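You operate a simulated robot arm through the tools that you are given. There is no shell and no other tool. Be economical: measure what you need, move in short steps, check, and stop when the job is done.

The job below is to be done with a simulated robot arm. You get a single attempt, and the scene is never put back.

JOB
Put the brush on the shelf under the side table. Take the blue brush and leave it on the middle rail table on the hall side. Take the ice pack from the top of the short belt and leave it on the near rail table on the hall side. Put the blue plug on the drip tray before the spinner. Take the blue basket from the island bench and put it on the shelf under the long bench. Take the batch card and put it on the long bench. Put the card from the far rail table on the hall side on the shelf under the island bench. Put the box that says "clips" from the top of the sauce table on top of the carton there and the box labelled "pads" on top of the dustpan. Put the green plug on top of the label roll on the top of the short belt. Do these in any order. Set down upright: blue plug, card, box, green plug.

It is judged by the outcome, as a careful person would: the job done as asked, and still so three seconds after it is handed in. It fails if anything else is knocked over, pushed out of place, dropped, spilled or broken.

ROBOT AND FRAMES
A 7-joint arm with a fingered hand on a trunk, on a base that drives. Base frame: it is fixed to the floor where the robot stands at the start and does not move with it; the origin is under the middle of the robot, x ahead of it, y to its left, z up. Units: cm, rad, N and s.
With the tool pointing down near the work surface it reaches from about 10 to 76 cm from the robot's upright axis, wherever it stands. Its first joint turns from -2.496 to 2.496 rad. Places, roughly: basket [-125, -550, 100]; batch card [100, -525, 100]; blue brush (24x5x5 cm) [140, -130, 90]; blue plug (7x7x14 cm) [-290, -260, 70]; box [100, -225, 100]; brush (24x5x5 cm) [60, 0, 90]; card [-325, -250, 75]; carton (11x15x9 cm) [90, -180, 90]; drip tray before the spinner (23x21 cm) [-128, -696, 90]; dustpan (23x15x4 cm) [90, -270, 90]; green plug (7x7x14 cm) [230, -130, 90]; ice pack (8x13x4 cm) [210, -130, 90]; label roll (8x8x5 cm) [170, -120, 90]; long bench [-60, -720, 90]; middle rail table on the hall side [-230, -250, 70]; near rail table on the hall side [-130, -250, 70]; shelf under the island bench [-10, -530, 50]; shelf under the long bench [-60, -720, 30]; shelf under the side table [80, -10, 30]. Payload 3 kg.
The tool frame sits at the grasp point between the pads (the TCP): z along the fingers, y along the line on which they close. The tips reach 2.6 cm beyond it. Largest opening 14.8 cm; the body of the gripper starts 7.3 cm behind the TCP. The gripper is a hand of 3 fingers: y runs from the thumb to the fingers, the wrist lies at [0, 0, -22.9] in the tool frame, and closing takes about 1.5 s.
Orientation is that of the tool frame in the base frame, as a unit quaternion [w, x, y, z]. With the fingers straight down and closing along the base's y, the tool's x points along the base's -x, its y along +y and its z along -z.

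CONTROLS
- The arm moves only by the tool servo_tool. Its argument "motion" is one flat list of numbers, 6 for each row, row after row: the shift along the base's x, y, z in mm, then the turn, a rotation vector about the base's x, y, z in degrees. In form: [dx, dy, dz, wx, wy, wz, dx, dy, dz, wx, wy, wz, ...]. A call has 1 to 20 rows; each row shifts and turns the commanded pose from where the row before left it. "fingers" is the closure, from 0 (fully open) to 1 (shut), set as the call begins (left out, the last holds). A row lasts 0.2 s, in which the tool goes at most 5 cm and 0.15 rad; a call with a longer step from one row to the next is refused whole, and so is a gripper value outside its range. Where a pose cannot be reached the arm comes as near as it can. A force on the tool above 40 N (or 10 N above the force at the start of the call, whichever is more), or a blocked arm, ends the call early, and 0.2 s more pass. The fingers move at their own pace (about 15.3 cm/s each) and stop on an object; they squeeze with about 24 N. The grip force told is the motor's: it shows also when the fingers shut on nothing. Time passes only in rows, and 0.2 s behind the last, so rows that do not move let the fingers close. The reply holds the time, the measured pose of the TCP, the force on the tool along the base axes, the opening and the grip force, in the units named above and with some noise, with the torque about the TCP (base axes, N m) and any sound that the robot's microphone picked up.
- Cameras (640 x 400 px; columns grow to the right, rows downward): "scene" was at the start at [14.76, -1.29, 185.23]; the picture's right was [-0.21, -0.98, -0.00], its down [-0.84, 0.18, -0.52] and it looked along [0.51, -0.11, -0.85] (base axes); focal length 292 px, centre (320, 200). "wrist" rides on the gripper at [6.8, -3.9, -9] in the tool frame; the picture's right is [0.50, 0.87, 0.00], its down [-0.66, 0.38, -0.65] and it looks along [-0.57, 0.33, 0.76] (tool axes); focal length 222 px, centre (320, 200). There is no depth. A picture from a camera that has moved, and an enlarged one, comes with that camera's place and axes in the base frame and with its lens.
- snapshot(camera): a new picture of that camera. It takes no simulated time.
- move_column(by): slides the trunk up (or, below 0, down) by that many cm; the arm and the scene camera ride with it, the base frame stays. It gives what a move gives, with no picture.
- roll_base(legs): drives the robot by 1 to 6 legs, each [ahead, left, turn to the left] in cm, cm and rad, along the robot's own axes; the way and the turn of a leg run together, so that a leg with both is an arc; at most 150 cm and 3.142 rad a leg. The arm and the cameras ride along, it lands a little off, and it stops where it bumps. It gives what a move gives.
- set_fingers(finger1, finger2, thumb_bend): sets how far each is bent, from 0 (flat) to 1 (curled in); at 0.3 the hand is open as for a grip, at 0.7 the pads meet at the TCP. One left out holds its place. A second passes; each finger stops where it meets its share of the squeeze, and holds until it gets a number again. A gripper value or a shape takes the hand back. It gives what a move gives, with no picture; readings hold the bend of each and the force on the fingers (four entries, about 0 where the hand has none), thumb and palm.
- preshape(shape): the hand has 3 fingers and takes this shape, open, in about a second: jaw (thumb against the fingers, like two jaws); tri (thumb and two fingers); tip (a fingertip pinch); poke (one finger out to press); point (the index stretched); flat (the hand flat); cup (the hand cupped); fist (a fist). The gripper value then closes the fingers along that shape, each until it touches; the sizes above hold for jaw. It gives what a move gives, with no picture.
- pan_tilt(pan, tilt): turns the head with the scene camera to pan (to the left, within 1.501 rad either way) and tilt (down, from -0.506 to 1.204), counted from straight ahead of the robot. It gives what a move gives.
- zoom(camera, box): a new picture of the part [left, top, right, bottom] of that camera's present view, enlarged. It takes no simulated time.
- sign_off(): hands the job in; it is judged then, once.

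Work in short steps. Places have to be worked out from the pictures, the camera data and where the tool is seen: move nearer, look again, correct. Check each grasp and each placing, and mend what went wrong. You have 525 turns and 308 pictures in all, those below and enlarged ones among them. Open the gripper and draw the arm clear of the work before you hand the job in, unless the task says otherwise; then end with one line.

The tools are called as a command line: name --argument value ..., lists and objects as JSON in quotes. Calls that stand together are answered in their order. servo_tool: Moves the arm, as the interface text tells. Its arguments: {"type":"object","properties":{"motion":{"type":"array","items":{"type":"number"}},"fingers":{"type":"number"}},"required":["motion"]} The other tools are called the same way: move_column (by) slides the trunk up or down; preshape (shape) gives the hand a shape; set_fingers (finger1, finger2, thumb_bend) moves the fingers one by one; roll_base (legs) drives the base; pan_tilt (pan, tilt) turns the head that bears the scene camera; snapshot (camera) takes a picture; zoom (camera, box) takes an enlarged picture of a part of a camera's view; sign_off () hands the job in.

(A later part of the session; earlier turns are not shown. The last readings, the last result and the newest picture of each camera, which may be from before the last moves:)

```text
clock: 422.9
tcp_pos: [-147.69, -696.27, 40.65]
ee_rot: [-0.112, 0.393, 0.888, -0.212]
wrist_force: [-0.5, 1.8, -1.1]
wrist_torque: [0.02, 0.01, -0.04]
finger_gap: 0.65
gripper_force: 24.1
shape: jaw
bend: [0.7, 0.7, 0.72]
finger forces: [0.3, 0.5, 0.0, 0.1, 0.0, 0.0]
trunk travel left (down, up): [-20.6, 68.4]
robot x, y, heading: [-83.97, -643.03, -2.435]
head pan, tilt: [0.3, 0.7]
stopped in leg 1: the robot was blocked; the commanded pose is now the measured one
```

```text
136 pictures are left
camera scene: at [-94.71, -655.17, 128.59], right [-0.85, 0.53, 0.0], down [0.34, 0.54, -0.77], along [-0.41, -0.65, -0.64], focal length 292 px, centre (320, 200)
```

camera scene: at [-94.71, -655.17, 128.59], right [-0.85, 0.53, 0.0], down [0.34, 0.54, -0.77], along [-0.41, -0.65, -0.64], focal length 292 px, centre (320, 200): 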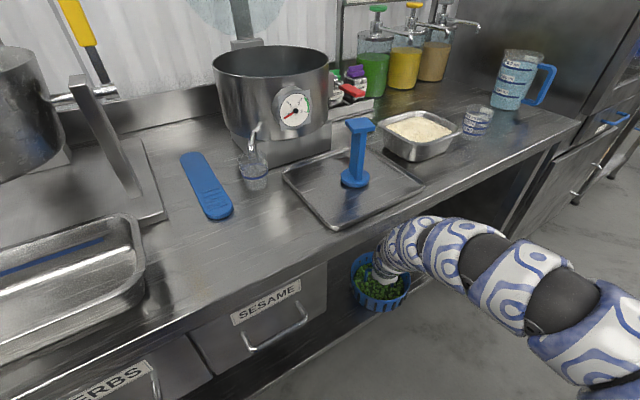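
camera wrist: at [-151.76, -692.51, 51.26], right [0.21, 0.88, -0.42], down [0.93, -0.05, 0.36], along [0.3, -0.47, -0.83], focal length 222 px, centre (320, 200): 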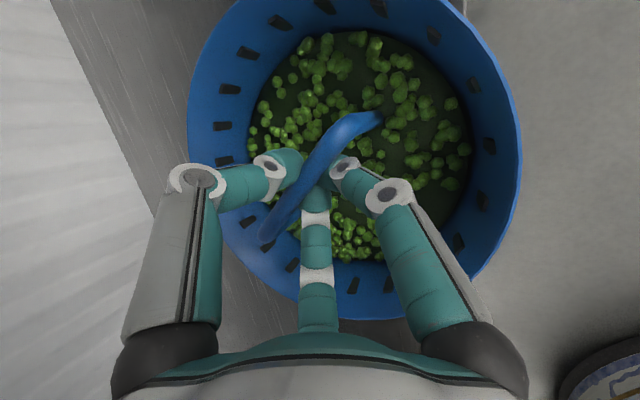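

The arm's top is now against the bench edge, while the basket rests on the shelf. I relieve: trunk down 1.6, then look.

move_column --by -1.6

snapshot --camera "wrist"

zoom --camera "scene" --box '[300, 180, 460, 330]'

```text
clock: 423.6
tcp_pos: [-147.78, -697.19, 39.13]
ee_rot: [-0.113, 0.39, 0.888, -0.216]
wrist_force: [-0.4, 0.2, -0.4]
wrist_torque: [0.02, 0.02, -0.02]
finger_gap: 0.64
gripper_force: 24.3
shape: jaw
bend: [0.7, 0.7, 0.72]
finger forces: [0.1, 0.0, 0.0, 0.0, 0.1, 0.0]
trunk travel left (down, up): [-19.0, 70.0]
robot x, y, heading: [-84.08, -643.62, -2.426]
head pan, tilt: [0.3, 0.7]
```

```text
135 pictures are left
camera wrist: at [-151.42, -691.94, 49.11], right [0.22, 0.89, -0.39], down [0.92, -0.07, 0.38], along [0.31, -0.45, -0.84], focal length 222 px, centre (320, 200)
```

wrist: 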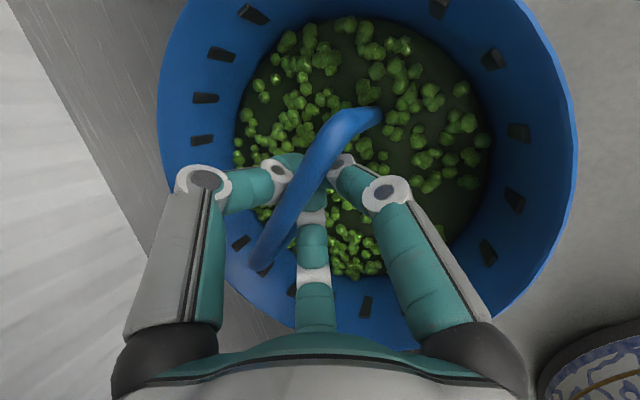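

```text
2.67 times, centred on (380, 255) of scene
camera zoom: at [-94.71, -655.79, 126.8], right [-0.85, 0.53, 0.0], down [0.34, 0.55, -0.76], along [-0.41, -0.65, -0.64], focal length 778 px, centre (160, 53)
```

zoom: 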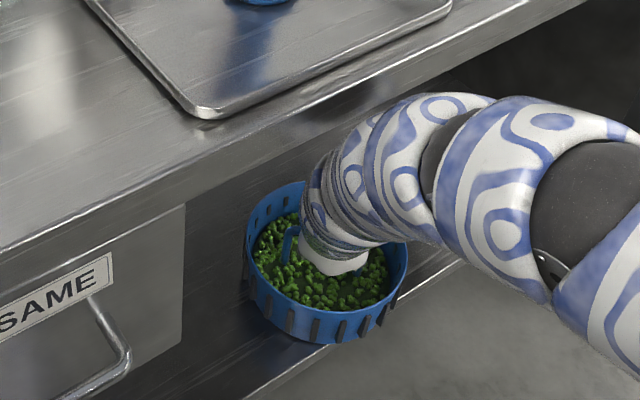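

The basket stands fully on the shelf, unloaded. I open the hand moderately, shift out 2 cm, and then raise a little.

servo_tool --motion '[0, 0, 0, 0, 0, 0, 0, 0, 0, 0, 0, 0, 0, 0, 0, 0, 0, 0]' --fingers 0.3

roll_base --legs '[[-2, -2, 0]]'

move_column --by 2.5

snapshot --camera "wrist"

zoom --camera "scene" --box '[300, 180, 460, 330]'

```text
clock: 424.4
tcp_pos: [-147.72, -696.98, 39.11]
ee_rot: [-0.112, 0.391, 0.888, -0.214]
wrist_force: [-0.3, -3.2, 0.9]
wrist_torque: [0.11, -0.01, 0.05]
finger_gap: 10.29
gripper_force: 0.1
shape: jaw
bend: [0.3, 0.28, 0.74]
finger forces: [2.7, 0.0, 0.0, 0.0, 0.0, 0.0]
trunk travel left (down, up): [-19.0, 70.0]
robot x, y, heading: [-83.94, -643.48, -2.43]
head pan, tilt: [0.3, 0.7]
```

```text
clock: 425.2
tcp_pos: [-147.47, -694.06, 38.91]
ee_rot: [-0.112, 0.391, 0.888, -0.214]
wrist_force: [-0.2, -0.5, 0.3]
wrist_torque: [-0.01, 0.02, -0.02]
finger_gap: 10.33
gripper_force: 0.1
shape: jaw
bend: [0.29, 0.28, 0.74]
finger forces: [0.2, 0.1, 0.0, 0.0, 0.1, 0.1]
trunk travel left (down, up): [-19.0, 70.0]
robot x, y, heading: [-83.71, -640.16, -2.436]
head pan, tilt: [0.3, 0.7]
```

```text
clock: 425.9
tcp_pos: [-147.61, -694.14, 41.53]
ee_rot: [-0.113, 0.391, 0.888, -0.214]
wrist_force: [-0.5, -0.2, -0.1]
wrist_torque: [0.0, -0.02, -0.01]
finger_gap: 10.33
gripper_force: 0.0
shape: jaw
bend: [0.28, 0.28, 0.74]
finger forces: [0.0, 0.0, 0.0, 0.0, 0.0, 0.0]
trunk travel left (down, up): [-21.5, 67.5]
robot x, y, heading: [-83.75, -640.35, -2.425]
head pan, tilt: [0.3, 0.7]
```

```text
133 pictures are left
camera wrist: at [-151.21, -688.77, 51.48], right [0.23, 0.89, -0.39], down [0.92, -0.07, 0.38], along [0.31, -0.45, -0.84], focal length 222 px, centre (320, 200)
```

wrist: 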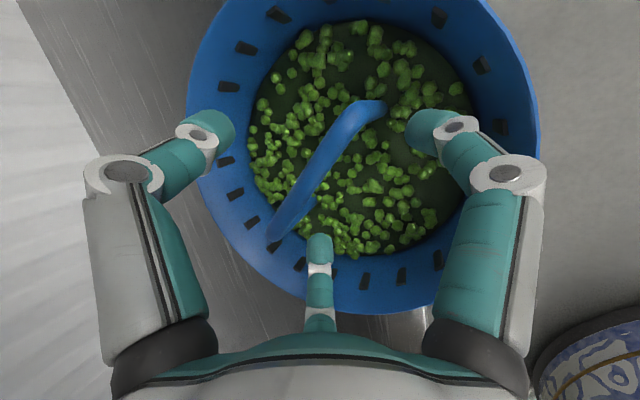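

```text
2.67 times, centred on (380, 255) of scene
camera zoom: at [-94.45, -652.78, 129.24], right [-0.85, 0.53, 0.0], down [0.34, 0.55, -0.76], along [-0.41, -0.65, -0.64], focal length 778 px, centre (160, 53)
```

zoom: 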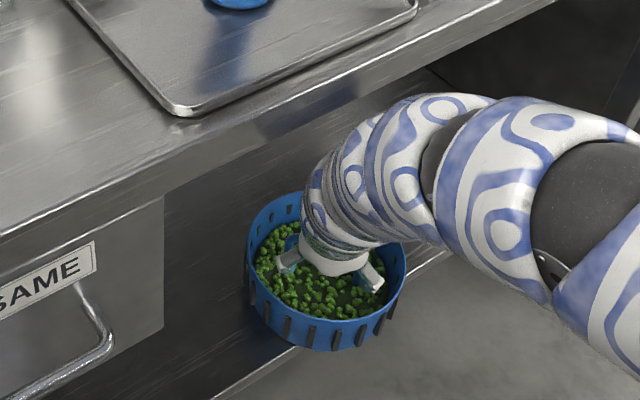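

The basket got dragged ~3 cm outward and overhangs slightly. I'll withdraw upward first, then push it in from the near side. Raise 5.

move_column --by 3

move_column --by 3

snapshot --camera "wrist"

snapshot --camera "scene"

```text
clock: 426.7
tcp_pos: [-147.51, -693.99, 44.61]
ee_rot: [-0.113, 0.391, 0.888, -0.215]
wrist_force: [-0.1, -0.3, 0.0]
wrist_torque: [-0.02, 0.0, -0.01]
finger_gap: 10.35
gripper_force: 0.1
shape: jaw
bend: [0.28, 0.28, 0.74]
finger forces: [0.1, 0.1, 0.0, 0.0, 0.0, 0.0]
trunk travel left (down, up): [-24.5, 64.5]
robot x, y, heading: [-83.67, -640.3, -2.432]
head pan, tilt: [0.3, 0.7]
```

```text
clock: 427.4
tcp_pos: [-147.45, -693.02, 46.4]
ee_rot: [-0.11, 0.393, 0.889, -0.208]
wrist_force: [0.0, -0.9, -0.3]
wrist_torque: [-0.02, -0.01, 0.01]
finger_gap: 10.35
gripper_force: 0.0
shape: jaw
bend: [0.28, 0.28, 0.74]
finger forces: [0.1, 0.0, 0.1, 0.0, 0.0, 0.0]
trunk travel left (down, up): [-27.5, 61.5]
robot x, y, heading: [-83.79, -640.32, -2.435]
head pan, tilt: [0.3, 0.7]
```

```text
131 pictures are left
camera wrist: at [-151.27, -687.91, 56.29], right [0.23, 0.9, -0.38], down [0.92, -0.07, 0.39], along [0.32, -0.44, -0.84], focal length 222 px, centre (320, 200)
```

wrist: 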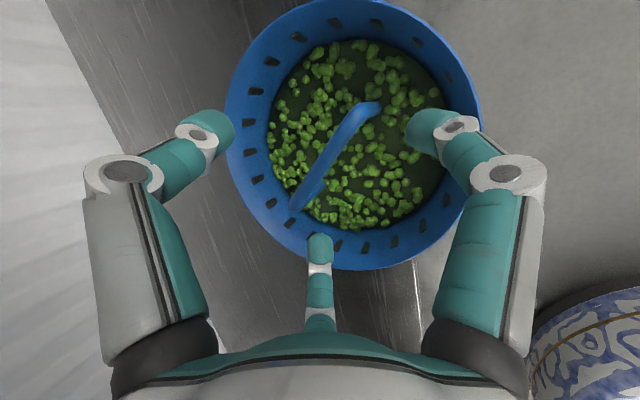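

```text
130 pictures are left
camera scene: at [-95.1, -652.43, 134.86], right [-0.84, 0.53, -0.01], down [0.35, 0.54, -0.76], along [-0.41, -0.65, -0.65], focal length 292 px, centre (320, 200)
```

scene: 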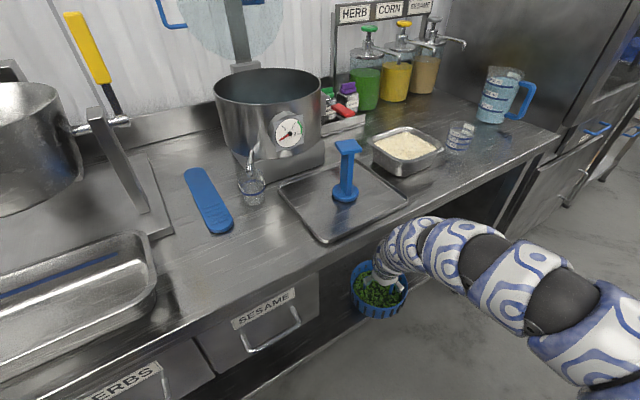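

All fingers are above the rim. I back out 25 cm.

roll_base --legs '[[-16, -19, 0]]'

zoom --camera "scene" --box '[240, 200, 480, 350]'

```text
clock: 428.1
tcp_pos: [-147.72, -692.55, 46.96]
ee_rot: [-0.113, 0.396, 0.887, -0.207]
wrist_force: [-0.5, -0.1, -0.3]
wrist_torque: [0.01, -0.02, 0.03]
finger_gap: 10.36
gripper_force: 0.1
shape: jaw
bend: [0.28, 0.28, 0.74]
finger forces: [0.1, 0.0, 0.0, 0.0, 0.1, 0.1]
trunk travel left (down, up): [-27.5, 61.5]
robot x, y, heading: [-83.78, -639.61, -2.435]
head pan, tilt: [0.3, 0.7]
stopped in leg 1: the robot was blocked; the commanded pose is now the measured one
```

```text
2.67 times, centred on (360, 275) of scene
camera zoom: at [-94.61, -652.24, 135.36], right [-0.84, 0.54, 0.0], down [0.35, 0.54, -0.76], along [-0.41, -0.65, -0.65], focal length 778 px, centre (213, 0)
```

zoom: 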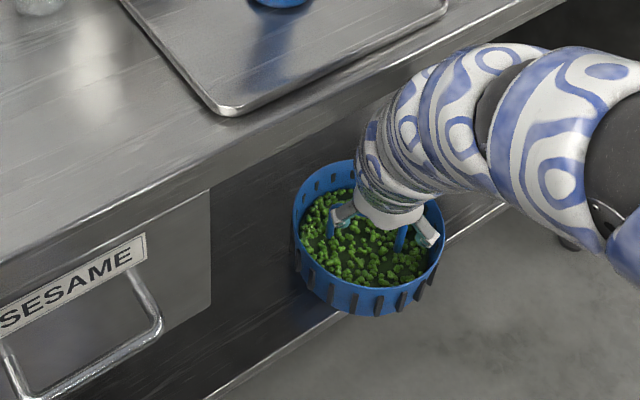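

Arm is jammed under the edge; I lower 1.5 and back out again.

move_column --by -1.8

roll_base --legs '[[-8, -9.5, 0]]'

zoom --camera "scene" --box '[240, 200, 480, 350]'

```text
clock: 428.8
tcp_pos: [-147.6, -692.76, 45.29]
ee_rot: [-0.112, 0.395, 0.887, -0.209]
wrist_force: [-0.6, 0.1, -0.8]
wrist_torque: [0.0, 0.01, 0.0]
finger_gap: 10.35
gripper_force: 0.1
shape: jaw
bend: [0.28, 0.28, 0.74]
finger forces: [0.0, 0.1, 0.1, 0.1, 0.0, 0.0]
trunk travel left (down, up): [-25.7, 63.3]
robot x, y, heading: [-83.67, -640.07, -2.437]
head pan, tilt: [0.3, 0.7]
```

```text
clock: 430.0
tcp_pos: [-147.37, -680.3, 45.19]
ee_rot: [-0.113, 0.393, 0.888, -0.209]
wrist_force: [0.5, 0.8, 1.0]
wrist_torque: [0.0, 0.0, -0.05]
finger_gap: 10.35
gripper_force: 0.1
shape: jaw
bend: [0.28, 0.28, 0.74]
finger forces: [0.0, 0.0, 0.0, 0.1, 0.0, 0.0]
trunk travel left (down, up): [-25.7, 63.3]
robot x, y, heading: [-83.88, -627.65, -2.439]
head pan, tilt: [0.3, 0.7]
```

```text
2.67 times, centred on (360, 275) of scene
camera zoom: at [-94.4, -639.75, 133.43], right [-0.85, 0.53, 0.0], down [0.34, 0.55, -0.76], along [-0.41, -0.65, -0.64], focal length 778 px, centre (213, 0)
```

zoom: 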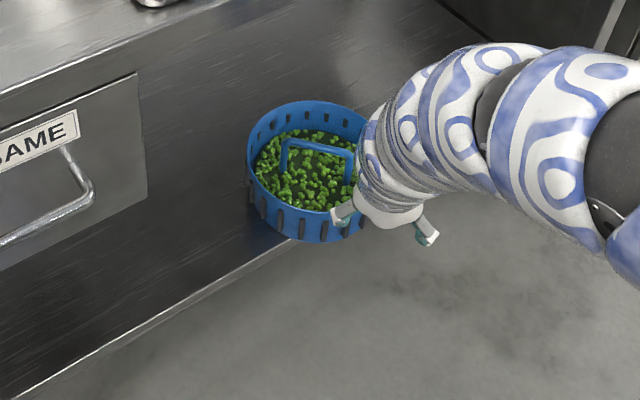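

The basket is stable but overhangs; centre ≈(-146,-695). I back out 15 more, close the fingers, lower to z≈38 and push its near wall in by ~7 cm.

roll_base --legs '[[-9.7, -11.4, 0]]'

servo_tool --motion '[0, 0, 0, 0, 0, 0, 0, 0, 0, 0, 0, 0, 0, 0, 0, 0, 0, 0, 0, 0, 0, 0, 0, 0, 0, 0, 0, 0, 0, 0]' --fingers 1

move_column --by -7

snapshot --camera "scene"

```text
clock: 431.4
tcp_pos: [-147.74, -665.49, 45.14]
ee_rot: [-0.112, 0.394, 0.888, -0.21]
wrist_force: [0.4, 1.0, -0.8]
wrist_torque: [-0.03, 0.02, -0.03]
finger_gap: 10.36
gripper_force: 0.0
shape: jaw
bend: [0.28, 0.28, 0.74]
finger forces: [0.1, 0.0, 0.0, 0.0, 0.0, 0.0]
trunk travel left (down, up): [-25.7, 63.3]
robot x, y, heading: [-84.28, -612.74, -2.434]
head pan, tilt: [0.3, 0.7]
```

```text
clock: 432.6
tcp_pos: [-147.64, -665.33, 45.13]
ee_rot: [-0.113, 0.394, 0.888, -0.208]
wrist_force: [-0.4, -0.8, 0.3]
wrist_torque: [-0.01, -0.01, 0.0]
finger_gap: 0.01
gripper_force: 24.0
shape: jaw
bend: [0.7, 0.7, 0.7]
finger forces: [0.0, 0.0, 0.0, 0.0, 0.1, 0.1]
trunk travel left (down, up): [-25.7, 63.3]
robot x, y, heading: [-84.15, -612.63, -2.432]
head pan, tilt: [0.3, 0.7]
```

```text
clock: 433.7
tcp_pos: [-147.74, -665.39, 38.23]
ee_rot: [-0.112, 0.393, 0.888, -0.21]
wrist_force: [-0.5, 0.1, -0.6]
wrist_torque: [-0.01, 0.01, 0.01]
finger_gap: 0.0
gripper_force: 24.1
shape: jaw
bend: [0.7, 0.7, 0.7]
finger forces: [0.1, 0.1, 0.1, 0.0, 0.0, 0.0]
trunk travel left (down, up): [-18.7, 70.3]
robot x, y, heading: [-84.62, -612.62, -2.431]
head pan, tilt: [0.3, 0.7]
```

```text
127 pictures are left
camera scene: at [-94.65, -624.76, 126.44], right [-0.85, 0.53, 0.0], down [0.34, 0.55, -0.76], along [-0.41, -0.65, -0.64], focal length 292 px, centre (320, 200)
```

scene: 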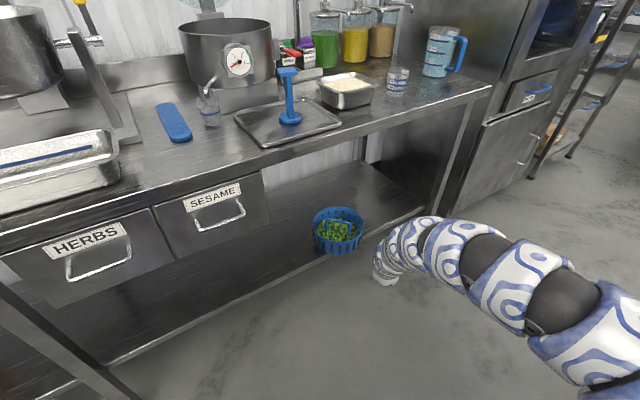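

Aligned at x≈-147.5. I push forward 24.5 cm in -y.

roll_base --legs '[[11.1, 12.9, 0]]'

snapshot --camera "wrist"

roll_base --legs '[[4.8, 5.6, 0]]'

zoom --camera "scene" --box '[240, 200, 480, 350]'

```text
clock: 435.1
tcp_pos: [-147.99, -682.47, 38.1]
ee_rot: [-0.111, 0.394, 0.888, -0.21]
wrist_force: [-0.5, -1.3, 0.7]
wrist_torque: [0.04, 0.02, -0.01]
finger_gap: 0.0
gripper_force: 23.9
shape: jaw
bend: [0.7, 0.7, 0.7]
finger forces: [0.0, 0.0, 0.0, 0.0, 0.0, 0.1]
trunk travel left (down, up): [-18.7, 70.3]
robot x, y, heading: [-84.37, -629.58, -2.432]
head pan, tilt: [0.3, 0.7]
```

```text
126 pictures are left
camera wrist: at [-151.75, -677.14, 48.17], right [0.23, 0.89, -0.38], down [0.92, -0.08, 0.38], along [0.31, -0.44, -0.84], focal length 222 px, centre (320, 200)
```

wrist: 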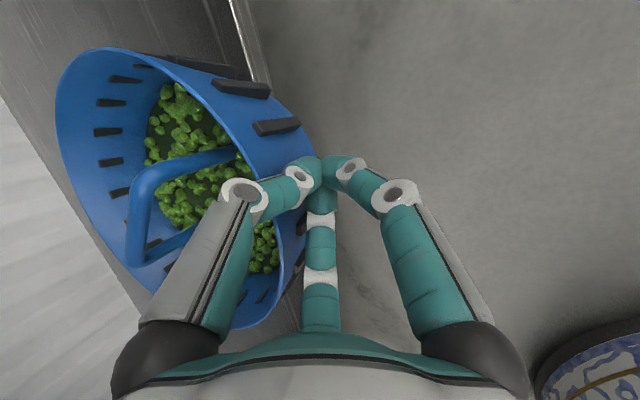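

```text
clock: 436.2
tcp_pos: [-148.33, -689.61, 38.34]
ee_rot: [-0.113, 0.395, 0.887, -0.209]
wrist_force: [1.1, -0.8, -0.3]
wrist_torque: [-0.02, 0.03, 0.06]
finger_gap: 0.0
gripper_force: 24.0
shape: jaw
bend: [0.7, 0.7, 0.7]
finger forces: [0.0, 0.1, 0.0, 0.1, 0.0, 0.0]
trunk travel left (down, up): [-18.7, 70.3]
robot x, y, heading: [-84.72, -636.58, -2.433]
head pan, tilt: [0.3, 0.7]
```

```text
2.67 times, centred on (360, 275) of scene
camera zoom: at [-95.2, -648.98, 126.44], right [-0.85, 0.53, 0.0], down [0.34, 0.54, -0.77], along [-0.41, -0.65, -0.64], focal length 778 px, centre (213, 0)
```

zoom: 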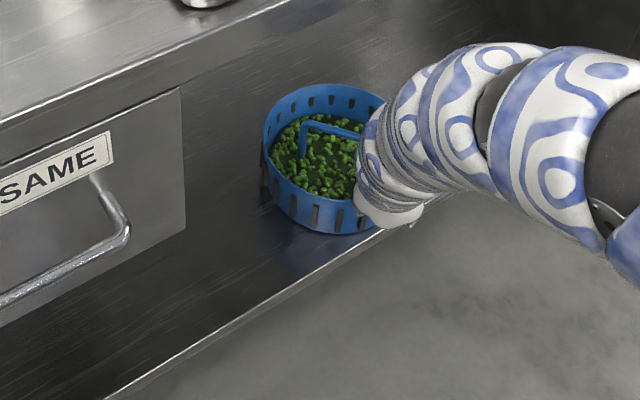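

The basket is now fully on the shelf. I back out, raise the trunk, and look along the island for the batch card.

roll_base --legs '[[-16.9, -19.7, 0]]'

snapshot --camera "scene"

move_column --by 40

move_column --by 28

pan_tilt --pan 1.5 --tilt 0.5

snapshot --camera "scene"

```text
clock: 438.0
tcp_pos: [-148.04, -663.53, 38.23]
ee_rot: [-0.113, 0.397, 0.886, -0.209]
wrist_force: [-0.7, -0.9, 0.3]
wrist_torque: [-0.03, 0.01, 0.0]
finger_gap: 0.0
gripper_force: 24.2
shape: jaw
bend: [0.7, 0.7, 0.7]
finger forces: [0.0, 0.0, 0.1, 0.1, 0.0, 0.0]
trunk travel left (down, up): [-18.7, 70.3]
robot x, y, heading: [-84.11, -611.1, -2.446]
head pan, tilt: [0.3, 0.7]
```

```text
124 pictures are left
camera scene: at [-94.68, -623.32, 126.43], right [-0.84, 0.54, 0.0], down [0.35, 0.54, -0.76], along [-0.41, -0.64, -0.64], focal length 292 px, centre (320, 200)
```

scene: 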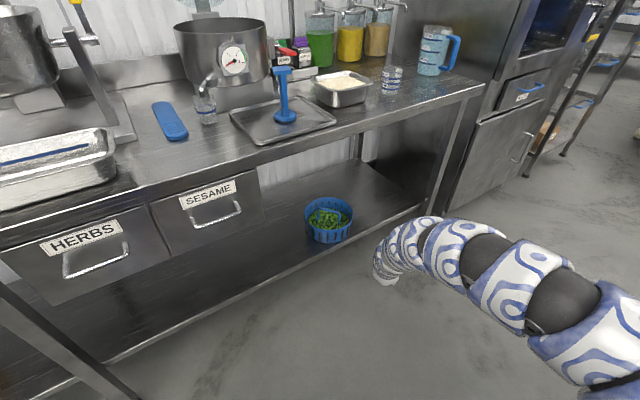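

```text
clock: 441.9
tcp_pos: [-148.23, -663.48, 78.21]
ee_rot: [-0.114, 0.398, 0.886, -0.209]
wrist_force: [0.6, 0.2, -0.5]
wrist_torque: [0.01, 0.0, -0.01]
finger_gap: 0.0
gripper_force: 23.9
shape: jaw
bend: [0.7, 0.7, 0.7]
finger forces: [0.0, 0.1, 0.0, 0.1, 0.0, 0.0]
trunk travel left (down, up): [-58.7, 30.3]
robot x, y, heading: [-84.01, -610.91, -2.439]
head pan, tilt: [0.3, 0.7]
```

```text
clock: 444.7
tcp_pos: [-148.2, -663.53, 106.09]
ee_rot: [-0.113, 0.398, 0.886, -0.208]
wrist_force: [0.6, 1.0, -1.0]
wrist_torque: [-0.01, 0.0, -0.01]
finger_gap: 0.0
gripper_force: 24.5
shape: jaw
bend: [0.7, 0.7, 0.7]
finger forces: [0.0, 0.1, 0.0, 0.0, 0.0, 0.1]
trunk travel left (down, up): [-86.7, 2.3]
robot x, y, heading: [-83.49, -610.84, -2.443]
head pan, tilt: [0.3, 0.7]
```

```text
clock: 446.1
tcp_pos: [-148.09, -663.61, 106.15]
ee_rot: [-0.113, 0.399, 0.886, -0.208]
wrist_force: [0.3, -0.1, 1.2]
wrist_torque: [-0.05, 0.05, -0.03]
finger_gap: 0.0
gripper_force: 23.7
shape: jaw
bend: [0.7, 0.7, 0.7]
finger forces: [0.1, 0.0, 0.1, 0.1, 0.0, 0.0]
trunk travel left (down, up): [-86.7, 2.3]
robot x, y, heading: [-83.83, -611.04, -2.445]
head pan, tilt: [1.499, 0.499]
```

```text
123 pictures are left
camera scene: at [-84.75, -623.52, 196.21], right [-0.81, -0.59, 0.0], down [-0.28, 0.39, -0.88], along [0.52, -0.71, -0.48], focal length 292 px, centre (320, 200)
```

scene: 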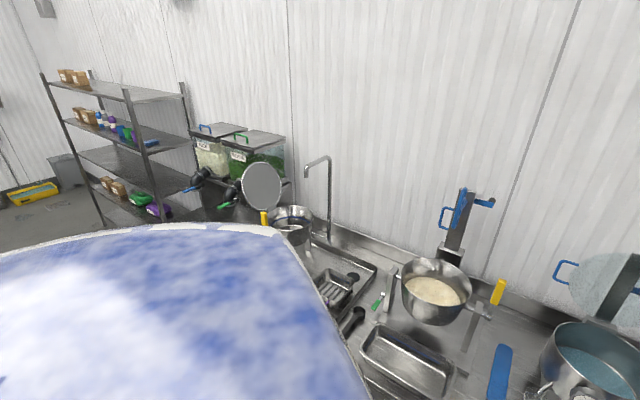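

Basket settled well. I leave the aisle the way I came, then turn to face +x outside.

roll_base --legs '[[58, -50.5, 0], [58, -50.5, 0], [-27, -36, 0], [0, 0, 1.3], [0, 0, 1.145]]'

pan_tilt --pan 0 --tilt 0.5

snapshot --camera "scene"

```text
clock: 462.4
tcp_pos: [-155.61, -559.88, 106.2]
ee_rot: [-0.16, 0.708, -0.665, 0.175]
wrist_force: [0.2, -0.1, -0.1]
wrist_torque: [0.05, -0.03, 0.01]
finger_gap: 0.01
gripper_force: 24.1
shape: jaw
bend: [0.7, 0.7, 0.7]
finger forces: [0.0, 0.0, 0.1, 0.1, 0.0, 0.0]
trunk travel left (down, up): [-86.7, 2.3]
robot x, y, heading: [-238.75, -561.58, 0.038]
head pan, tilt: [1.499, 0.499]
```

```text
clock: 464.0
tcp_pos: [-155.84, -560.04, 106.11]
ee_rot: [-0.16, 0.708, -0.665, 0.175]
wrist_force: [0.3, -0.3, -0.5]
wrist_torque: [0.0, 0.0, -0.01]
finger_gap: 0.0
gripper_force: 23.5
shape: jaw
bend: [0.7, 0.7, 0.7]
finger forces: [0.1, 0.1, 0.1, 0.0, 0.0, 0.0]
trunk travel left (down, up): [-86.7, 2.3]
robot x, y, heading: [-238.61, -561.38, 0.037]
head pan, tilt: [0.0, 0.499]
```

```text
122 pictures are left
camera scene: at [-221.26, -560.96, 196.21], right [0.04, -1.0, 0.0], down [-0.48, -0.02, -0.88], along [0.88, 0.03, -0.48], focal length 292 px, centre (320, 200)
```

scene: 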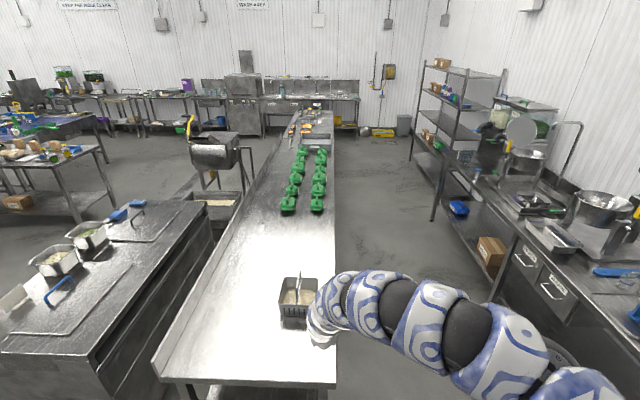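

zoom --camera "scene" --box '[220, 80, 380, 180]'

```text
4.00 times, centred on (300, 130) of scene
camera zoom: at [-221.26, -560.96, 196.21], right [0.04, -1.0, 0.0], down [-0.48, -0.02, -0.88], along [0.88, 0.03, -0.48], focal length 1168 px, centre (400, 480)
```

zoom: 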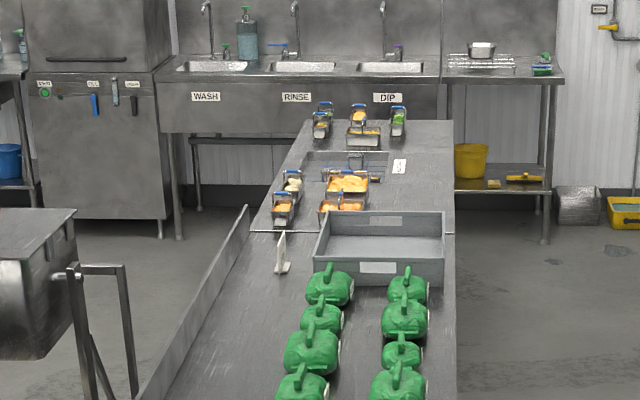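

The batch card stands at ≈(96,-517) near the grey bin. I back off, restore tool-down and stretch the arm ahead to be slim for the aisle.

roll_base --legs '[[-25, 0, -0.037]]'

servo_tool --motion '[0, 0, 0, 0, 6, 0, 0, 0, 0, 0, 6, 0, 0, 0, 0, 0, 6, 0, 0, 0, 0, 0, 6, 0, 0, 0, 0, 0, 4, 0, 0, 0, 0, 0, 0, -8.2, 0, 0, 0, 0, 0, -8.2, 0, 0, 0, 0, 0, -8.2, 0, 0, 0, 0, 0, -8.2, 0, 0, 0, 0, 0, -8.2, 0, 0, 0, 0, 0, -8.2, 0, 0, 0, 0, 0, -8.2, 0, 0, 0, 0, 0, -8.2, 0, 0, 0, 0, 0, -8.2, 0, 0, 0, 0, 0, -8.2, 0, 0, 0, 0, 0, -8]' --fingers 0.5

servo_tool --motion '[10, -20, 10, 0, 0, 0, 10, -20, 10, 0, 0, 0, 10, -20, 10, 0, 0, 0, 10, -20, 10, 0, 0, 0, 10, -20, 10, 0, 0, 0, 10, -20, 0, 0, 0, 0, 10, -20, 0, 0, 0, 0]'

snapshot --camera "scene"

```text
clock: 465.8
tcp_pos: [-180.21, -562.8, 106.19]
ee_rot: [-0.158, 0.7, -0.674, 0.177]
wrist_force: [0.0, -0.2, 0.0]
wrist_torque: [0.01, 0.01, -0.03]
finger_gap: 0.01
gripper_force: 23.9
shape: jaw
bend: [0.7, 0.7, 0.7]
finger forces: [0.0, 0.1, 0.0, 0.0, 0.0, 0.0]
trunk travel left (down, up): [-86.7, 2.3]
robot x, y, heading: [-262.99, -562.4, 0.005]
head pan, tilt: [0.0, 0.499]
```

```text
clock: 469.2
tcp_pos: [-180.02, -562.6, 106.08]
ee_rot: [-0.011, -0.018, 1.0, 0.005]
wrist_force: [0.9, -0.2, 0.5]
wrist_torque: [-0.02, 0.0, 0.01]
finger_gap: 7.41
gripper_force: 0.0
shape: jaw
bend: [0.36, 0.36, 0.7]
finger forces: [0.0, 0.0, 0.1, 0.0, 0.0, 0.0]
trunk travel left (down, up): [-86.7, 2.3]
robot x, y, heading: [-262.54, -562.42, 0.007]
head pan, tilt: [0.0, 0.499]
```

```text
clock: 470.8
tcp_pos: [-173.14, -576.8, 111.0]
ee_rot: [-0.009, -0.02, 1.0, 0.005]
wrist_force: [0.6, 1.3, 0.1]
wrist_torque: [0.02, 0.0, 0.0]
finger_gap: 7.42
gripper_force: 0.1
shape: jaw
bend: [0.36, 0.36, 0.7]
finger forces: [0.0, 0.0, 0.1, 0.1, 0.0, 0.0]
trunk travel left (down, up): [-86.7, 2.3]
robot x, y, heading: [-262.79, -562.33, 0.006]
head pan, tilt: [0.0, 0.499]
```

```text
120 pictures are left
camera scene: at [-245.65, -562.04, 196.2], right [0.01, -1.0, 0.0], down [-0.48, 0.0, -0.88], along [0.88, 0.01, -0.48], focal length 292 px, centre (320, 200)
```

scene: 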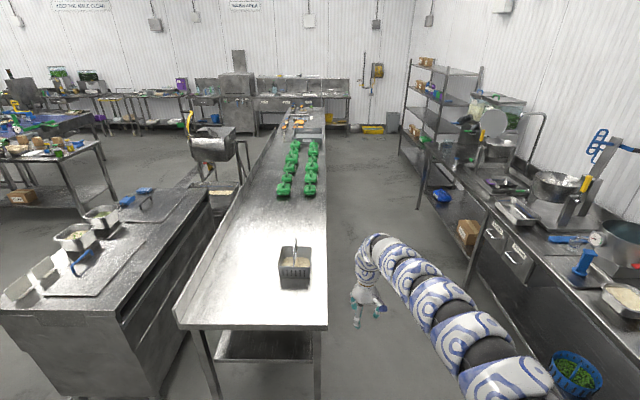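

Slim. I strafe right into the aisle line and drive down it.

roll_base --legs '[[0, -50, 0], [150, 0, 0], [130, 0, 0]]'

pan_tilt --pan 0.6 --tilt 0.6

snapshot --camera "scene"

pan_tilt --pan -0.8 --tilt 0.7

snapshot --camera "scene"

```text
clock: 486.9
tcp_pos: [107.83, -625.71, 110.87]
ee_rot: [-0.01, -0.011, 1.0, 0.005]
wrist_force: [-0.4, 0.6, -0.3]
wrist_torque: [0.03, -0.01, 0.04]
finger_gap: 7.4
gripper_force: 0.0
shape: jaw
bend: [0.36, 0.36, 0.7]
finger forces: [0.0, 0.1, 0.0, 0.0, 0.0, 0.0]
trunk travel left (down, up): [-86.7, 2.3]
robot x, y, heading: [18.2, -609.4, -0.011]
head pan, tilt: [0.0, 0.499]
```

```text
clock: 487.9
tcp_pos: [107.81, -625.73, 110.96]
ee_rot: [-0.009, -0.009, 1.0, 0.005]
wrist_force: [0.4, 0.9, 0.1]
wrist_torque: [-0.01, 0.03, 0.01]
finger_gap: 7.41
gripper_force: 0.1
shape: jaw
bend: [0.36, 0.36, 0.7]
finger forces: [0.0, 0.1, 0.0, 0.0, 0.0, 0.0]
trunk travel left (down, up): [-86.7, 2.3]
robot x, y, heading: [18.68, -609.47, -0.005]
head pan, tilt: [0.6, 0.6]
```

```text
119 pictures are left
camera scene: at [33.82, -604.49, 195.3], right [0.56, -0.83, 0.0], down [-0.47, -0.31, -0.83], along [0.69, 0.46, -0.56], focal length 292 px, centre (320, 200)
```

scene: 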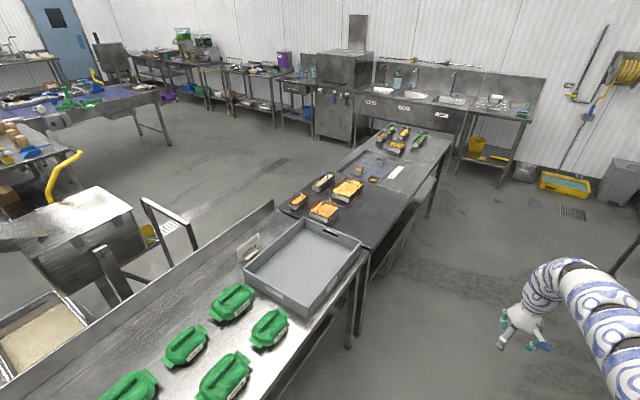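

```text
clock: 489.4
tcp_pos: [107.65, -625.71, 110.96]
ee_rot: [-0.008, -0.011, 1.0, 0.005]
wrist_force: [-0.6, 0.6, 0.7]
wrist_torque: [0.05, 0.0, -0.01]
finger_gap: 7.39
gripper_force: 0.0
shape: jaw
bend: [0.36, 0.36, 0.7]
finger forces: [0.0, 0.1, 0.0, 0.0, 0.1, 0.0]
trunk travel left (down, up): [-86.7, 2.3]
robot x, y, heading: [18.44, -609.41, -0.006]
head pan, tilt: [-0.799, 0.7]
```

```text
118 pictures are left
camera scene: at [32.34, -615.55, 194.43], right [-0.72, -0.69, 0.0], down [-0.44, 0.47, -0.76], along [0.53, -0.55, -0.64], focal length 292 px, centre (320, 200)
```

scene: 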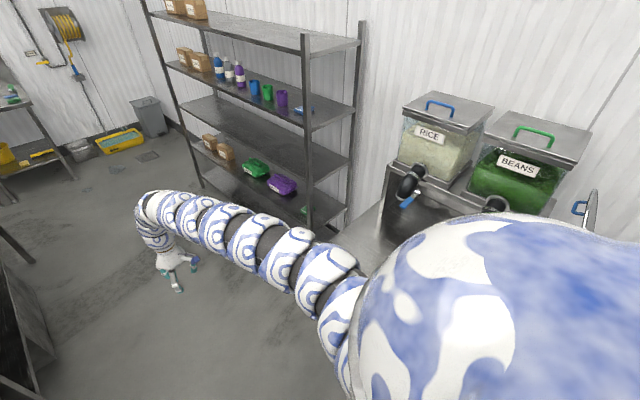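

pan_tilt --pan 0.8 --tilt 0.7

zoom --camera "scene" --box '[250, 150, 450, 275]'

```text
clock: 491.1
tcp_pos: [107.79, -625.72, 110.99]
ee_rot: [-0.009, -0.011, 1.0, 0.005]
wrist_force: [0.4, 0.0, -0.3]
wrist_torque: [0.02, 0.0, -0.01]
finger_gap: 7.38
gripper_force: 0.0
shape: jaw
bend: [0.36, 0.36, 0.7]
finger forces: [0.1, 0.0, 0.0, 0.0, 0.0, 0.0]
trunk travel left (down, up): [-86.7, 2.3]
robot x, y, heading: [18.46, -609.35, -0.012]
head pan, tilt: [0.799, 0.7]
```

```text
3.20 times, centred on (350, 212) of scene
camera zoom: at [32.46, -603.38, 194.43], right [0.71, -0.7, 0.0], down [-0.45, -0.46, -0.76], along [0.54, 0.54, -0.64], focal length 934 px, centre (224, 160)
```

zoom: 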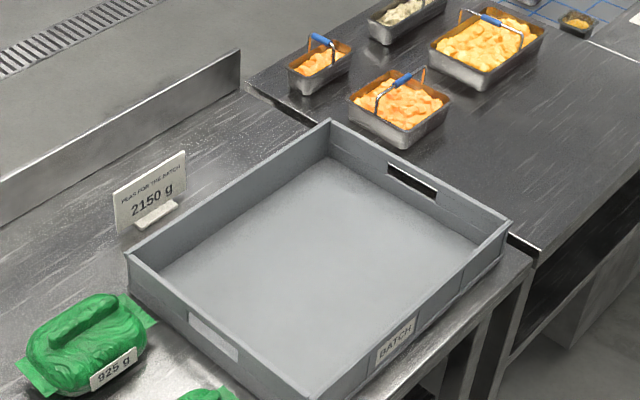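

The card (13 cm wide, along x) stands at ≈(101.5,-518.5). I drive to (95,-601), then swing the hand left over it at z≈111.

roll_base --legs '[[76, 8, 0.01]]'

servo_tool --motion '[-3, 48, 0, 0, 0, 0, -5, 48, 0, 0, 0, 0, -7, 48, 0, 0, 0, 0, -10, 47, 0, 0, 0, 0, -13, 46, 0, 0, 0, 0, -16, 45, 0, 0, 0, 0, -18, 44, 0, 0, 0, 0, -21, 43, 0, 0, 0, 0, -24, 42, 0, 0, 0, 0, -26, 40, 0, 0, 0, 0, -28, 38, 0, 0, 0, 0, -31, 36, 0, 0, 0, 0, -33, 34, 0, 0, 0, 0, -35, 32, 0, 0, 0, 0]' --fingers 0.6

snapshot --camera "scene"

```text
clock: 495.3
tcp_pos: [185.91, -617.17, 110.86]
ee_rot: [-0.009, -0.016, 1.0, 0.005]
wrist_force: [-0.5, -0.2, 0.3]
wrist_torque: [0.0, 0.0, -0.03]
finger_gap: 7.41
gripper_force: 0.1
shape: jaw
bend: [0.36, 0.36, 0.7]
finger forces: [0.0, 0.0, 0.0, 0.0, 0.0, 0.0]
trunk travel left (down, up): [-86.7, 2.3]
robot x, y, heading: [96.41, -601.85, 0.005]
head pan, tilt: [0.799, 0.7]
```

```text
clock: 498.3
tcp_pos: [158.98, -558.03, 111.09]
ee_rot: [-0.01, -0.016, 1.0, 0.005]
wrist_force: [0.1, 0.0, -0.5]
wrist_torque: [0.02, -0.02, 0.02]
finger_gap: 5.96
gripper_force: 0.1
shape: jaw
bend: [0.77, 0.77, 0.7]
finger forces: [0.0, 0.1, 0.0, 0.1, 0.1, 0.0]
trunk travel left (down, up): [-86.7, 2.3]
robot x, y, heading: [96.15, -601.84, -0.001]
head pan, tilt: [0.799, 0.7]
```

```text
116 pictures are left
camera scene: at [110.23, -595.59, 194.44], right [0.72, -0.7, 0.0], down [-0.45, -0.46, -0.76], along [0.53, 0.55, -0.64], focal length 292 px, centre (320, 200)
```

scene: 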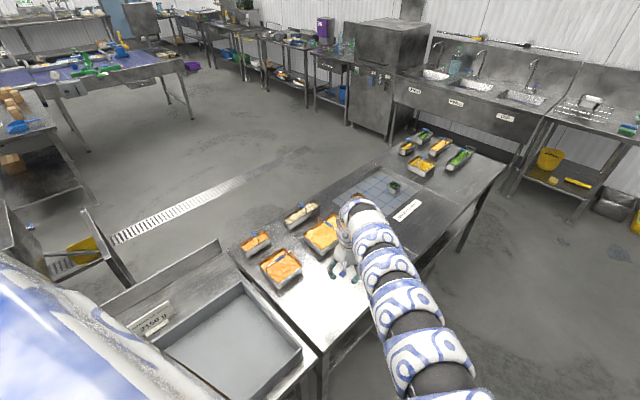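

Good height over everything. I continue to above the card.

servo_tool --motion '[-38, 33, 0, 0, 0, 0, -38, 33, 0, 0, 0, 0, -39, 32, 0, 0, 0, 0, -40, 31, 0, 0, 0, 0, -40, 30, 0, 0, 0, 0, -41, 29, 0, 0, 0, 0, -41, 28, 0, 0, 0, 0, -42, 27, 0, 0, 0, 0, -42, 26, 0, 0, 0, 0, -42, 25, 0, 0, 0, 0, -42, 24, 0, 0, 0, 0, -42, 23, 0, 0, 0, 0, -42, 22, 0, 0, 0, 0, -42, 22, 0, 0, 0, 0]'

snapshot --camera "wrist"

snapshot --camera "scene"

```text
refused: row 1 steps farther than a row can; nothing moved
```

```text
115 pictures are left
camera wrist: at [152.64, -562.22, 120.07], right [-0.53, 0.85, 0.02], down [0.66, 0.39, 0.65], along [0.54, 0.35, -0.76], focal length 222 px, centre (320, 200)
```

wrist: 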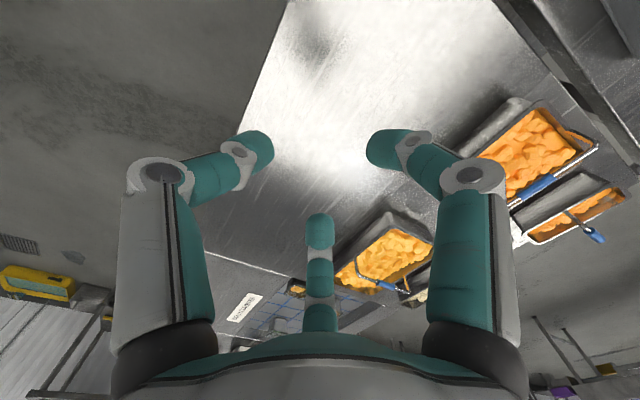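

```text
114 pictures are left
camera scene: at [110.23, -595.59, 194.44], right [0.72, -0.7, 0.0], down [-0.45, -0.46, -0.76], along [0.53, 0.55, -0.64], focal length 292 px, centre (320, 200)
```

scene: 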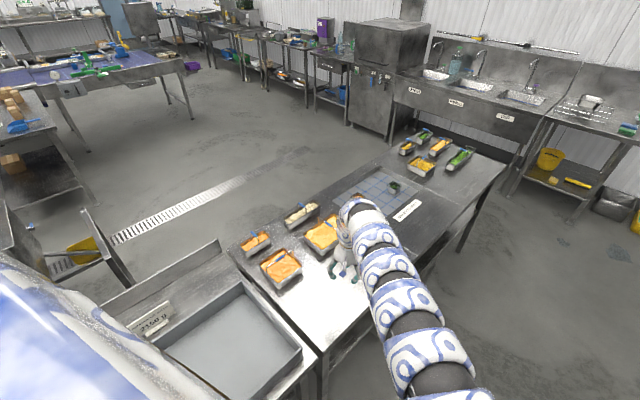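

servo_tool --motion '[-36, 30, 0, 0, 0, 0, -36, 30, 0, 0, 0, 0, -36, 30, 0, 0, 0, 0, -37, 29, 0, 0, 0, 0, -37, 29, 0, 0, 0, 0, -38, 28, 0, 0, 0, 0, -38, 27, 0, 0, 0, 0, -38, 26, 0, 0, 0, 0, -38, 25, 0, 0, 0, 0, -38, 25, 0, 0, 0, 0, -39, 24, 0, 0, 0, 0, -39, 24, 0, 0, 0, 0, -40, 23, 0, 0, 0, 0, -40, 23, 0, 0, 0, 0, -40, 22, 0, 0, 0, 0]'

snapshot --camera "wrist"

snapshot --camera "scene"

```text
clock: 501.5
tcp_pos: [111.03, -538.07, 114.37]
ee_rot: [-0.01, -0.016, 1.0, 0.005]
wrist_force: [0.2, 0.3, 0.3]
wrist_torque: [0.02, 0.02, -0.02]
finger_gap: 5.94
gripper_force: 0.0
shape: jaw
bend: [0.77, 0.77, 0.7]
finger forces: [0.1, 0.1, 0.0, 0.0, 0.1, 0.0]
out of reach, approached as far as the arm can: row 3, 4, 5, 6, 7, 8, 9, 10, 11, 12, 13, 14, 15
trunk travel left (down, up): [-86.7, 2.3]
robot x, y, heading: [96.33, -602.06, -0.0]
head pan, tilt: [0.799, 0.7]
```

```text
113 pictures are left
camera wrist: at [104.68, -542.33, 123.43], right [-0.53, 0.85, 0.02], down [0.66, 0.39, 0.65], along [0.54, 0.35, -0.76], focal length 222 px, centre (320, 200)
```

wrist: 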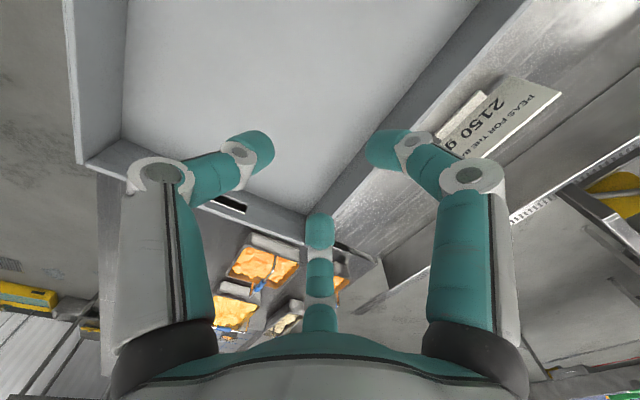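

```text
112 pictures are left
camera scene: at [110.33, -595.71, 194.44], right [0.72, -0.7, 0.0], down [-0.45, -0.46, -0.76], along [0.53, 0.55, -0.64], focal length 292 px, centre (320, 200)
```

scene: 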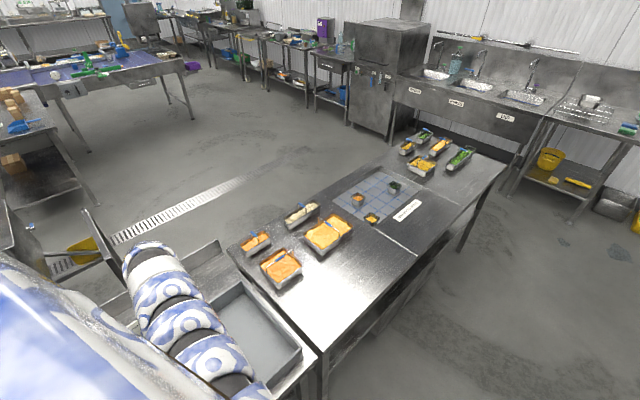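

The card is confirmed at ≈(100.8,-518.3). I move outward while lowering slightly.

servo_tool --motion '[-10, 25, -8, 0, 0, 0, -12, 25, -8, 0, 0, 0, -12, 25, -8, 0, 0, 0, -12, 25, -8, 0, 0, 0, -12, 25, -8, 0, 0, 0, -12, 25, 0, 0, 0, 0, -12, 25, 0, 0, 0, 0, -12, 22, 0, 0, 0, 0]'

snapshot --camera "wrist"

```text
clock: 503.3
tcp_pos: [108.77, -537.79, 115.34]
ee_rot: [-0.008, -0.015, 1.0, 0.004]
wrist_force: [0.0, 0.6, 0.2]
wrist_torque: [-0.02, -0.04, -0.01]
finger_gap: 5.92
gripper_force: 0.0
shape: jaw
bend: [0.77, 0.77, 0.7]
finger forces: [0.0, 0.0, 0.0, 0.0, 0.1, 0.0]
out of reach, approached as far as the arm can: row 1, 2, 3, 4, 5, 6, 7, 8
trunk travel left (down, up): [-86.7, 2.3]
robot x, y, heading: [96.13, -601.72, 0.001]
head pan, tilt: [0.799, 0.7]
```

```text
111 pictures are left
camera wrist: at [102.37, -542.1, 124.51], right [-0.53, 0.85, 0.02], down [0.65, 0.39, 0.65], along [0.54, 0.35, -0.76], focal length 222 px, centre (320, 200)
```

wrist: 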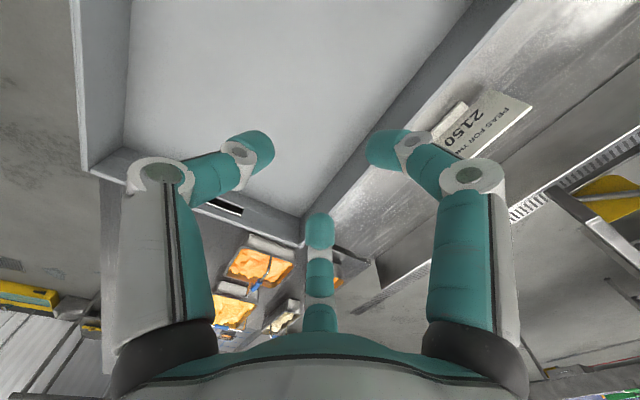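

A wrist limit blocks this; I rotate the tool +180° (thumb on the far side), which worked before at similar relative yaw.

servo_tool --motion '[0, 0, 0, 0, 0, 8.4, 0, 0, 0, 0, 0, 8.4, 0, 0, 0, 0, 0, 8.4, 0, 0, 0, 0, 0, 8.4, 0, 0, 0, 0, 0, 8.4, 0, 0, 0, 0, 0, 8.4, 0, 0, 0, 0, 0, 8.4, 0, 0, 0, 0, 0, 8.4, 0, 0, 0, 0, 0, 8.4, 0, 0, 0, 0, 0, 8.4, 0, 0, 0, 0, 0, 8.4, 0, 0, 0, 0, 0, 8.4, 0, 0, 0, 0, 0, 8.4, 0, 0, 0, 0, 0, 8.4, 0, 0, 0, 0, 0, 8.4, 0, 0, 0, 0, 0, 8.4, 0, 0, 0, 0, 0, 8.4, 0, 0, 0, 0, 0, 8.4, 0, 0, 0, 0, 0, 8.4, 0, 0, 0, 0, 0, 8.4]'

servo_tool --motion '[0, 0, 0, 0, 0, 8.4, 0, 0, 0, 0, 0, 6, -8, 25, -8, 0, 0, 0, -8, 25, -8, 0, 0, 0, -8, 25, -8, 0, 0, 0, -8, 25, -8, 0, 0, 0, -10, 25, -8, 0, 0, 0, -10, 25, 0, 0, 0, 0, -10, 25, 0, 0, 0, 0, -10, 18, 0, 0, 0, 0]'

snapshot --camera "wrist"

```text
clock: 507.5
tcp_pos: [108.69, -538.8, 115.16]
ee_rot: [0.006, 0.996, -0.087, 0.009]
wrist_force: [0.3, 0.4, 0.1]
wrist_torque: [0.01, 0.02, -0.01]
finger_gap: 5.91
gripper_force: 0.1
shape: jaw
bend: [0.77, 0.77, 0.7]
finger forces: [0.0, 0.0, 0.0, 0.1, 0.1, 0.1]
out of reach, approached as far as the arm can: row 7, 14
trunk travel left (down, up): [-86.7, 2.3]
robot x, y, heading: [96.54, -601.7, 0.0]
head pan, tilt: [0.799, 0.7]
```

```text
clock: 509.7
tcp_pos: [106.98, -538.97, 116.38]
ee_rot: [0.005, 1.0, -0.015, 0.008]
wrist_force: [0.5, -0.5, -0.2]
wrist_torque: [0.0, 0.0, 0.01]
finger_gap: 5.93
gripper_force: 0.1
shape: jaw
bend: [0.77, 0.77, 0.7]
finger forces: [0.0, 0.1, 0.1, 0.1, 0.1, 0.0]
out of reach, approached as far as the arm can: row 1, 2, 3, 4, 5, 6, 7, 8, 9, 10
trunk travel left (down, up): [-86.7, 2.3]
robot x, y, heading: [96.15, -601.99, 0.003]
head pan, tilt: [0.799, 0.7]
```

```text
110 pictures are left
camera wrist: at [113.8, -535.17, 125.43], right [0.47, -0.88, 0.02], down [-0.68, -0.35, 0.65], along [-0.56, -0.32, -0.76], focal length 222 px, centre (320, 200)
```

wrist: 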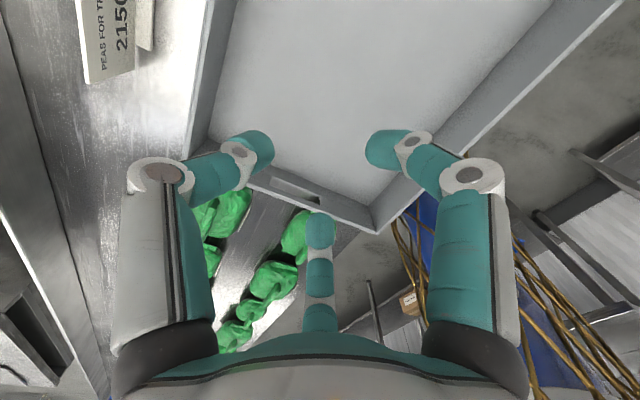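

The arm is folded into a limit. I go back along the path, stretch to full radius, and then sweep left at that radius.

servo_tool --motion '[38, -15, -3, 0, 0, -3.5, 38, -15, -3, 0, 0, -3.5, 38, -15, -3, 0, 0, -3.5, 38, -14, -3, 0, 0, -3.5, 38, -10, 0, 0, 0, -3.5, 38, -10, 0, 0, 0, -3.5, 38, -10, 0, 0, 0, -3.5, 38, -6, 0, 0, 0, -3.5, 38, -6, 0, 0, 0, -3.5, 38, -6, 0, 0, 0, -3.5, 38, 0, 0, 0, 0, -3.5, 38, 0, 0, 0, 0, -3.5, 38, 0, 0, 0, 0, -3.5, 38, 0, 0, 0, 0, -3.5, 38, 0, 0, 0, 0, -3.5]'

snapshot --camera "scene"

```text
clock: 512.9
tcp_pos: [157.57, -555.22, 116.65]
ee_rot: [0.008, 0.893, -0.449, 0.006]
wrist_force: [0.7, -0.5, -0.2]
wrist_torque: [0.03, 0.05, 0.0]
finger_gap: 5.92
gripper_force: 0.1
shape: jaw
bend: [0.77, 0.77, 0.7]
finger forces: [0.0, 0.0, 0.0, 0.0, 0.0, 0.1]
out of reach, approached as far as the arm can: row 12, 13, 14, 15
trunk travel left (down, up): [-86.7, 2.3]
robot x, y, heading: [96.33, -601.85, 0.003]
head pan, tilt: [0.799, 0.7]
```

```text
109 pictures are left
camera scene: at [110.41, -595.7, 194.43], right [0.72, -0.7, 0.0], down [-0.45, -0.46, -0.76], along [0.53, 0.55, -0.64], focal length 292 px, centre (320, 200)
```

scene: 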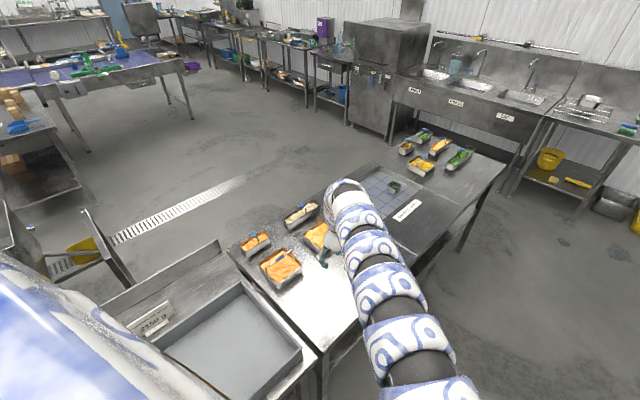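

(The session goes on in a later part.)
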